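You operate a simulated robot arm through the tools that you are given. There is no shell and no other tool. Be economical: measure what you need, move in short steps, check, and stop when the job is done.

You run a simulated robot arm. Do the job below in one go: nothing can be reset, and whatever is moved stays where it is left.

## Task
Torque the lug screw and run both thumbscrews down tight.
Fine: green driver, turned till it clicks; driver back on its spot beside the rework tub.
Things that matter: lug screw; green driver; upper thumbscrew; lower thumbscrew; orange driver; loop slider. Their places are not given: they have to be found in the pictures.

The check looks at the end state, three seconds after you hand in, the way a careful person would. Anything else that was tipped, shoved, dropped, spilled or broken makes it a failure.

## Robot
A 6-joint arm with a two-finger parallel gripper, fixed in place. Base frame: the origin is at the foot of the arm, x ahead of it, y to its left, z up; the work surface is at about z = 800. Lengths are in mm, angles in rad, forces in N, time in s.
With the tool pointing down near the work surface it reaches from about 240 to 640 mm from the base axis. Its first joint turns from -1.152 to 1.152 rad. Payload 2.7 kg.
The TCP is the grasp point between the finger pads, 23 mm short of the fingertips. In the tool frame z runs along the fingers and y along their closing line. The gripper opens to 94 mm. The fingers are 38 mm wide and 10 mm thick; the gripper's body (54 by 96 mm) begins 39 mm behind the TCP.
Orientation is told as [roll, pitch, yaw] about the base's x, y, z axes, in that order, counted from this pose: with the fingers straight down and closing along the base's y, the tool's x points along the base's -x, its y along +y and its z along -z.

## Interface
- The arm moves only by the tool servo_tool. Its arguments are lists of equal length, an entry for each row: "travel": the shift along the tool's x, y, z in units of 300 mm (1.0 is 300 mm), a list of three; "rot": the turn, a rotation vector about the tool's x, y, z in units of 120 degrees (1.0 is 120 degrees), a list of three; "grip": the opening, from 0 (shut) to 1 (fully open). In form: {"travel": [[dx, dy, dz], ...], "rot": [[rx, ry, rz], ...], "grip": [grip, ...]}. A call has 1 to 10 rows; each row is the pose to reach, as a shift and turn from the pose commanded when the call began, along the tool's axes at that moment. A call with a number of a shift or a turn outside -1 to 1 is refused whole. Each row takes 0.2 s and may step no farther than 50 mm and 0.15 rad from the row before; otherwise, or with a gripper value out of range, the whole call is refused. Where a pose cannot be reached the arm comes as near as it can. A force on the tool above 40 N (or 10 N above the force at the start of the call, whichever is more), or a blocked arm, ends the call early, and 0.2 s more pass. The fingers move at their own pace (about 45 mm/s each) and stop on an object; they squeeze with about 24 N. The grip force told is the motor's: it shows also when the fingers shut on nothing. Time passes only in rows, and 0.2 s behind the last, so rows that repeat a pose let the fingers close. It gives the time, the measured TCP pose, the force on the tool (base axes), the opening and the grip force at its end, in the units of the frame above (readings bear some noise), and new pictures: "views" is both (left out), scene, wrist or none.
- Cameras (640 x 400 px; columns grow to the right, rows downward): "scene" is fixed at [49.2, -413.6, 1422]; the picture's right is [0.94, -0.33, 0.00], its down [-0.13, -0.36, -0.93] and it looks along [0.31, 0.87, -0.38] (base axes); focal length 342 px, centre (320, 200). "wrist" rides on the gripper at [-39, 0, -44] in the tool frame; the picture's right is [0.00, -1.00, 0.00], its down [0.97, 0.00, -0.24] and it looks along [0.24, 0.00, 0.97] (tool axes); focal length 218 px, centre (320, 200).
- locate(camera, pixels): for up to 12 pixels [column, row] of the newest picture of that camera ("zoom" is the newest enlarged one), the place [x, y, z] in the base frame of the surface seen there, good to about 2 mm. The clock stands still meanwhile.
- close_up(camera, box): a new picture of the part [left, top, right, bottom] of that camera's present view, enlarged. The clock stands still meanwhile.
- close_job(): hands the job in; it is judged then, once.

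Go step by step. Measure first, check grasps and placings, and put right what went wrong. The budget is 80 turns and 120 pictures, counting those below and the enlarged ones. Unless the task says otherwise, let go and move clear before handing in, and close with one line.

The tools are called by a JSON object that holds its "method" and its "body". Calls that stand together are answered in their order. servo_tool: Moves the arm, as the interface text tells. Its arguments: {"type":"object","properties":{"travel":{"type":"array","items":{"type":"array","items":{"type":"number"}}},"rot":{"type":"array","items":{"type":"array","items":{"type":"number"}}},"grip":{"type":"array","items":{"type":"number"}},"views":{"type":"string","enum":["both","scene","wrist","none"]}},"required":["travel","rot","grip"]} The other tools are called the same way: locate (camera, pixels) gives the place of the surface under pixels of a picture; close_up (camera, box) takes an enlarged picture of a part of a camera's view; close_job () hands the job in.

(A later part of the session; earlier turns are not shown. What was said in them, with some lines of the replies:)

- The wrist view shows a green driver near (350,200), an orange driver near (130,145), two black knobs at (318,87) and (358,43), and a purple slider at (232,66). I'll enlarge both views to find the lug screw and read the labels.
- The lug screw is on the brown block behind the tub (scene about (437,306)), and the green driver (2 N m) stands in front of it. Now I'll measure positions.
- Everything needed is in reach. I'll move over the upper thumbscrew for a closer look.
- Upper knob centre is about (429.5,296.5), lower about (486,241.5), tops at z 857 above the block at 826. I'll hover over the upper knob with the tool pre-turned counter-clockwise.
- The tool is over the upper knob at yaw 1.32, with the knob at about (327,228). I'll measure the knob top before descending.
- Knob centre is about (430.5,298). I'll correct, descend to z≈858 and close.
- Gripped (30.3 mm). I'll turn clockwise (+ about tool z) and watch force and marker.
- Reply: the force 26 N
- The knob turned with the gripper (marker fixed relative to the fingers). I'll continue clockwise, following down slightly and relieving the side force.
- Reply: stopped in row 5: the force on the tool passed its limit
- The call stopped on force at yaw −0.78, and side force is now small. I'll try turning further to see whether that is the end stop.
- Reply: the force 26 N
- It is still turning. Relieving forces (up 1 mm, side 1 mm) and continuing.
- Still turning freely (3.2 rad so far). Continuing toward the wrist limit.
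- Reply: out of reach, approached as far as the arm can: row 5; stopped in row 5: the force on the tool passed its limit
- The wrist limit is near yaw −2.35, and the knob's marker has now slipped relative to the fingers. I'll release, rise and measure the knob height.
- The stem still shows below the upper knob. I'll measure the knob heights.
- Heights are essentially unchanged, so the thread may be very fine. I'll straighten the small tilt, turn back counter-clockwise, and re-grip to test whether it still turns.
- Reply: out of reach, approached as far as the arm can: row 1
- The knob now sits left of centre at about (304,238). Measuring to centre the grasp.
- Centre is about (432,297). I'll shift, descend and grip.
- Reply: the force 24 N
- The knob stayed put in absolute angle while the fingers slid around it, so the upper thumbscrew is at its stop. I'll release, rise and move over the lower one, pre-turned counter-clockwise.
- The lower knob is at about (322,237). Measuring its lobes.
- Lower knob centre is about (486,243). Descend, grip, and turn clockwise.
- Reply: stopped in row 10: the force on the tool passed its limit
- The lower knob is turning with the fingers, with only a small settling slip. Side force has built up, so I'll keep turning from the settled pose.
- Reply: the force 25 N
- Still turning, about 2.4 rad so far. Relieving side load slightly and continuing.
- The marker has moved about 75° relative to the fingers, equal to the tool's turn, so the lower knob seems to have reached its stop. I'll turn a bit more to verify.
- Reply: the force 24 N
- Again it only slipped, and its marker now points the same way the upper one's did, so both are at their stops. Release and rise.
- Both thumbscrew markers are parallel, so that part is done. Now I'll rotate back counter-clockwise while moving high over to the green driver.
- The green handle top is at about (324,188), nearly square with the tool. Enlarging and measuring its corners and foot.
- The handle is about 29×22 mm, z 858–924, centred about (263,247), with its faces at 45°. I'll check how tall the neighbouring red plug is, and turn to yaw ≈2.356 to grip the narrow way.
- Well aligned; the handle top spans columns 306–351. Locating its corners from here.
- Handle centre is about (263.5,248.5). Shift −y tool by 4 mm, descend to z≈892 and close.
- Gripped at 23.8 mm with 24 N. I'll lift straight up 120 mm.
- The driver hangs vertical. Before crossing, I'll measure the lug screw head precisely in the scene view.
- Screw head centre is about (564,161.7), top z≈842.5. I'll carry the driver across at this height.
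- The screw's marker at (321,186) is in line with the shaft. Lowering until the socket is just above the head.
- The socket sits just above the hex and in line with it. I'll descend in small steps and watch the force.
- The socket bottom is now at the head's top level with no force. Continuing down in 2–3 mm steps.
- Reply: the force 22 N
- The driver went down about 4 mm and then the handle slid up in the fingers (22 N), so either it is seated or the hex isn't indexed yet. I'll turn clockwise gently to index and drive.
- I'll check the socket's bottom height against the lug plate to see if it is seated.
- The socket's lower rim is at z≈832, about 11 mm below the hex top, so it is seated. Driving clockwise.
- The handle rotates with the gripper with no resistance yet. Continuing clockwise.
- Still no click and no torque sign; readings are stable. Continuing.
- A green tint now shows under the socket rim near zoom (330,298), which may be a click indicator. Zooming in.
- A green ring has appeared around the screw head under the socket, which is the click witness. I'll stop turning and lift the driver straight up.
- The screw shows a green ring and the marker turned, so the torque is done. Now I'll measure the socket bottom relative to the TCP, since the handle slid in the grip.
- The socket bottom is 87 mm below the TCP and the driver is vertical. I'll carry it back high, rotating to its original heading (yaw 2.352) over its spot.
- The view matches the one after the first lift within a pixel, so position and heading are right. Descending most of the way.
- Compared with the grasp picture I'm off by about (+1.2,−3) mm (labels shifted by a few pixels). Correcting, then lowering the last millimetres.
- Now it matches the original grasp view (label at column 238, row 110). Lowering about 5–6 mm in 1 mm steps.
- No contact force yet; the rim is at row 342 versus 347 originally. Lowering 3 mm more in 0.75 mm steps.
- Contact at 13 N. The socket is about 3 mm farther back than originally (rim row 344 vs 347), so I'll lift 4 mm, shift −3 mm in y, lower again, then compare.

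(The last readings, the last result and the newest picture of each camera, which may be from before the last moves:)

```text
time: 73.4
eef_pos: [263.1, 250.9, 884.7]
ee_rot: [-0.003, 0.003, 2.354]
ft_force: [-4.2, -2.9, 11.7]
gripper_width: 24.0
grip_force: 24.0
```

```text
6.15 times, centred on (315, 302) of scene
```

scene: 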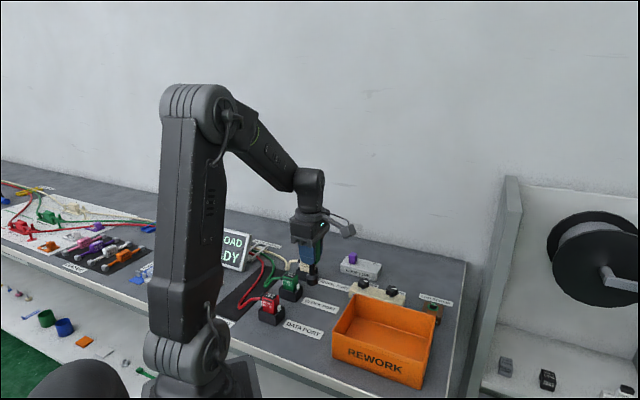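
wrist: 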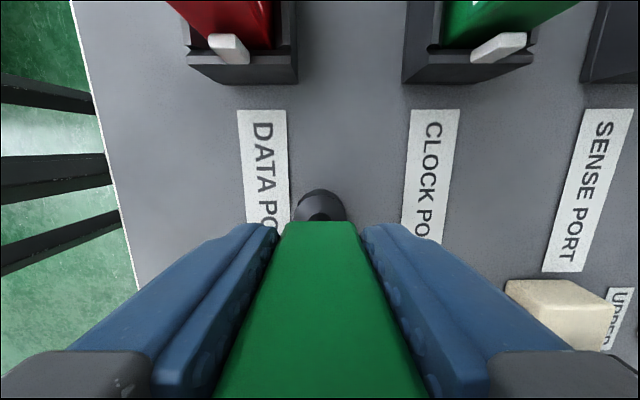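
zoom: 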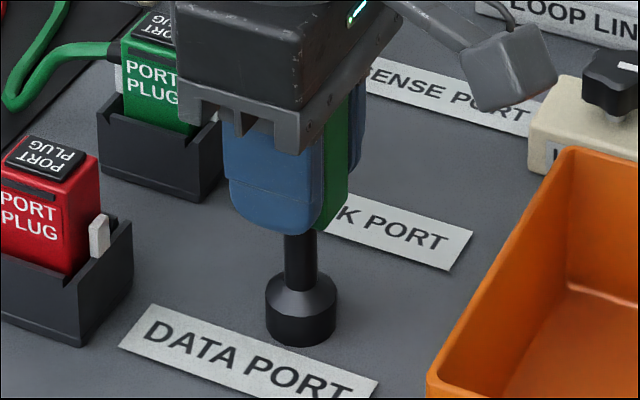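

The socket now matches the original picture (265–337, rim at 347). I'll open the fingers and rise straight up.

{"method": "servo_tool", "body": {"travel": [[0, 0, -0.002], [0, 0, -0.002], [0, 0, -0.002], [0, 0, -0.002], [0, 0, -0.1], [0, 0, -0.25], [0, 0, -0.4], [0, 0, -0.5]], "rot": [[0, 0, 0], [0, 0, 0], [0, 0, 0], [0, 0, 0], [0, 0, 0], [0, 0, 0], [0, 0, 0], [0, 0, 0]], "grip": [0.5, 0.5, 0.5, 0.5, 0.5, 0.5, 0.5, 0.5]}}

{"method": "close_up", "body": {"camera": "scene", "box": [285, 270, 345, 335]}}

{"method": "close_up", "body": {"camera": "scene", "box": [220, 210, 460, 360]}}

```text
time: 75.2
eef_pos: [263.2, 248.6, 1034.8]
ee_rot: [-0.001, 0.003, 2.353]
ft_force: [-0.1, -0.4, -0.3]
gripper_width: 47.1
grip_force: 0.1
```

scene: 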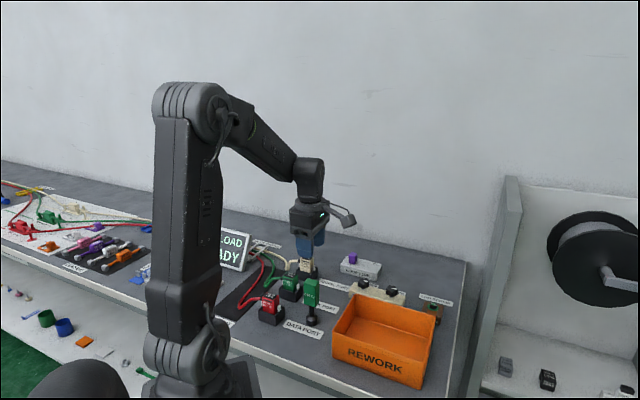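
wrist: 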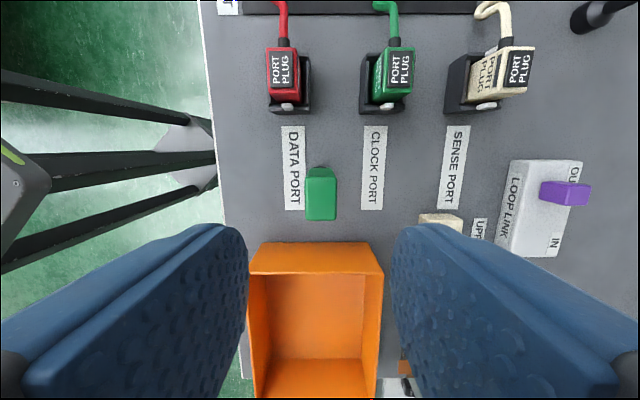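

```text
6.15 times, centred on (315, 302) of scene
```

zoom: 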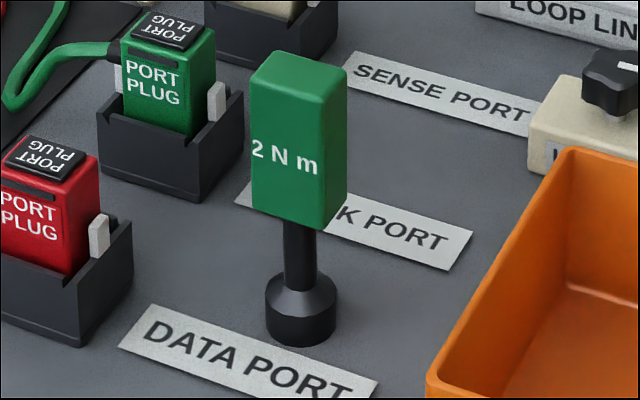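

```text
2.67 times, centred on (340, 285) of scene
```

zoom: 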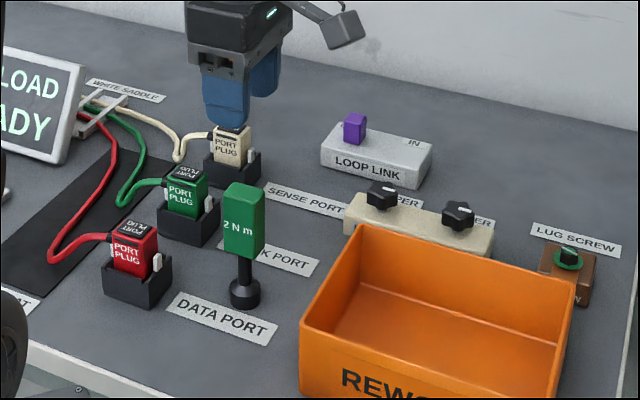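

Torqued the lug screw with the green driver; I stopped when a green ring, which I took as the click, appeared under the socket. Both thumbscrews are at their stops (re-turned and they only slipped), the driver stands back on its spot by the tub, nothing else looks moved and the gripper is clear, so I'm handing in.

{"method": "close_job", "body": {}}

```text
The job is handed in.
```

The lug screw is torqued, both thumbscrews are tight, and the green driver is back on its spot beside the rework tub. I took the click from a green ring that appeared around the screw head, since no click was reported.
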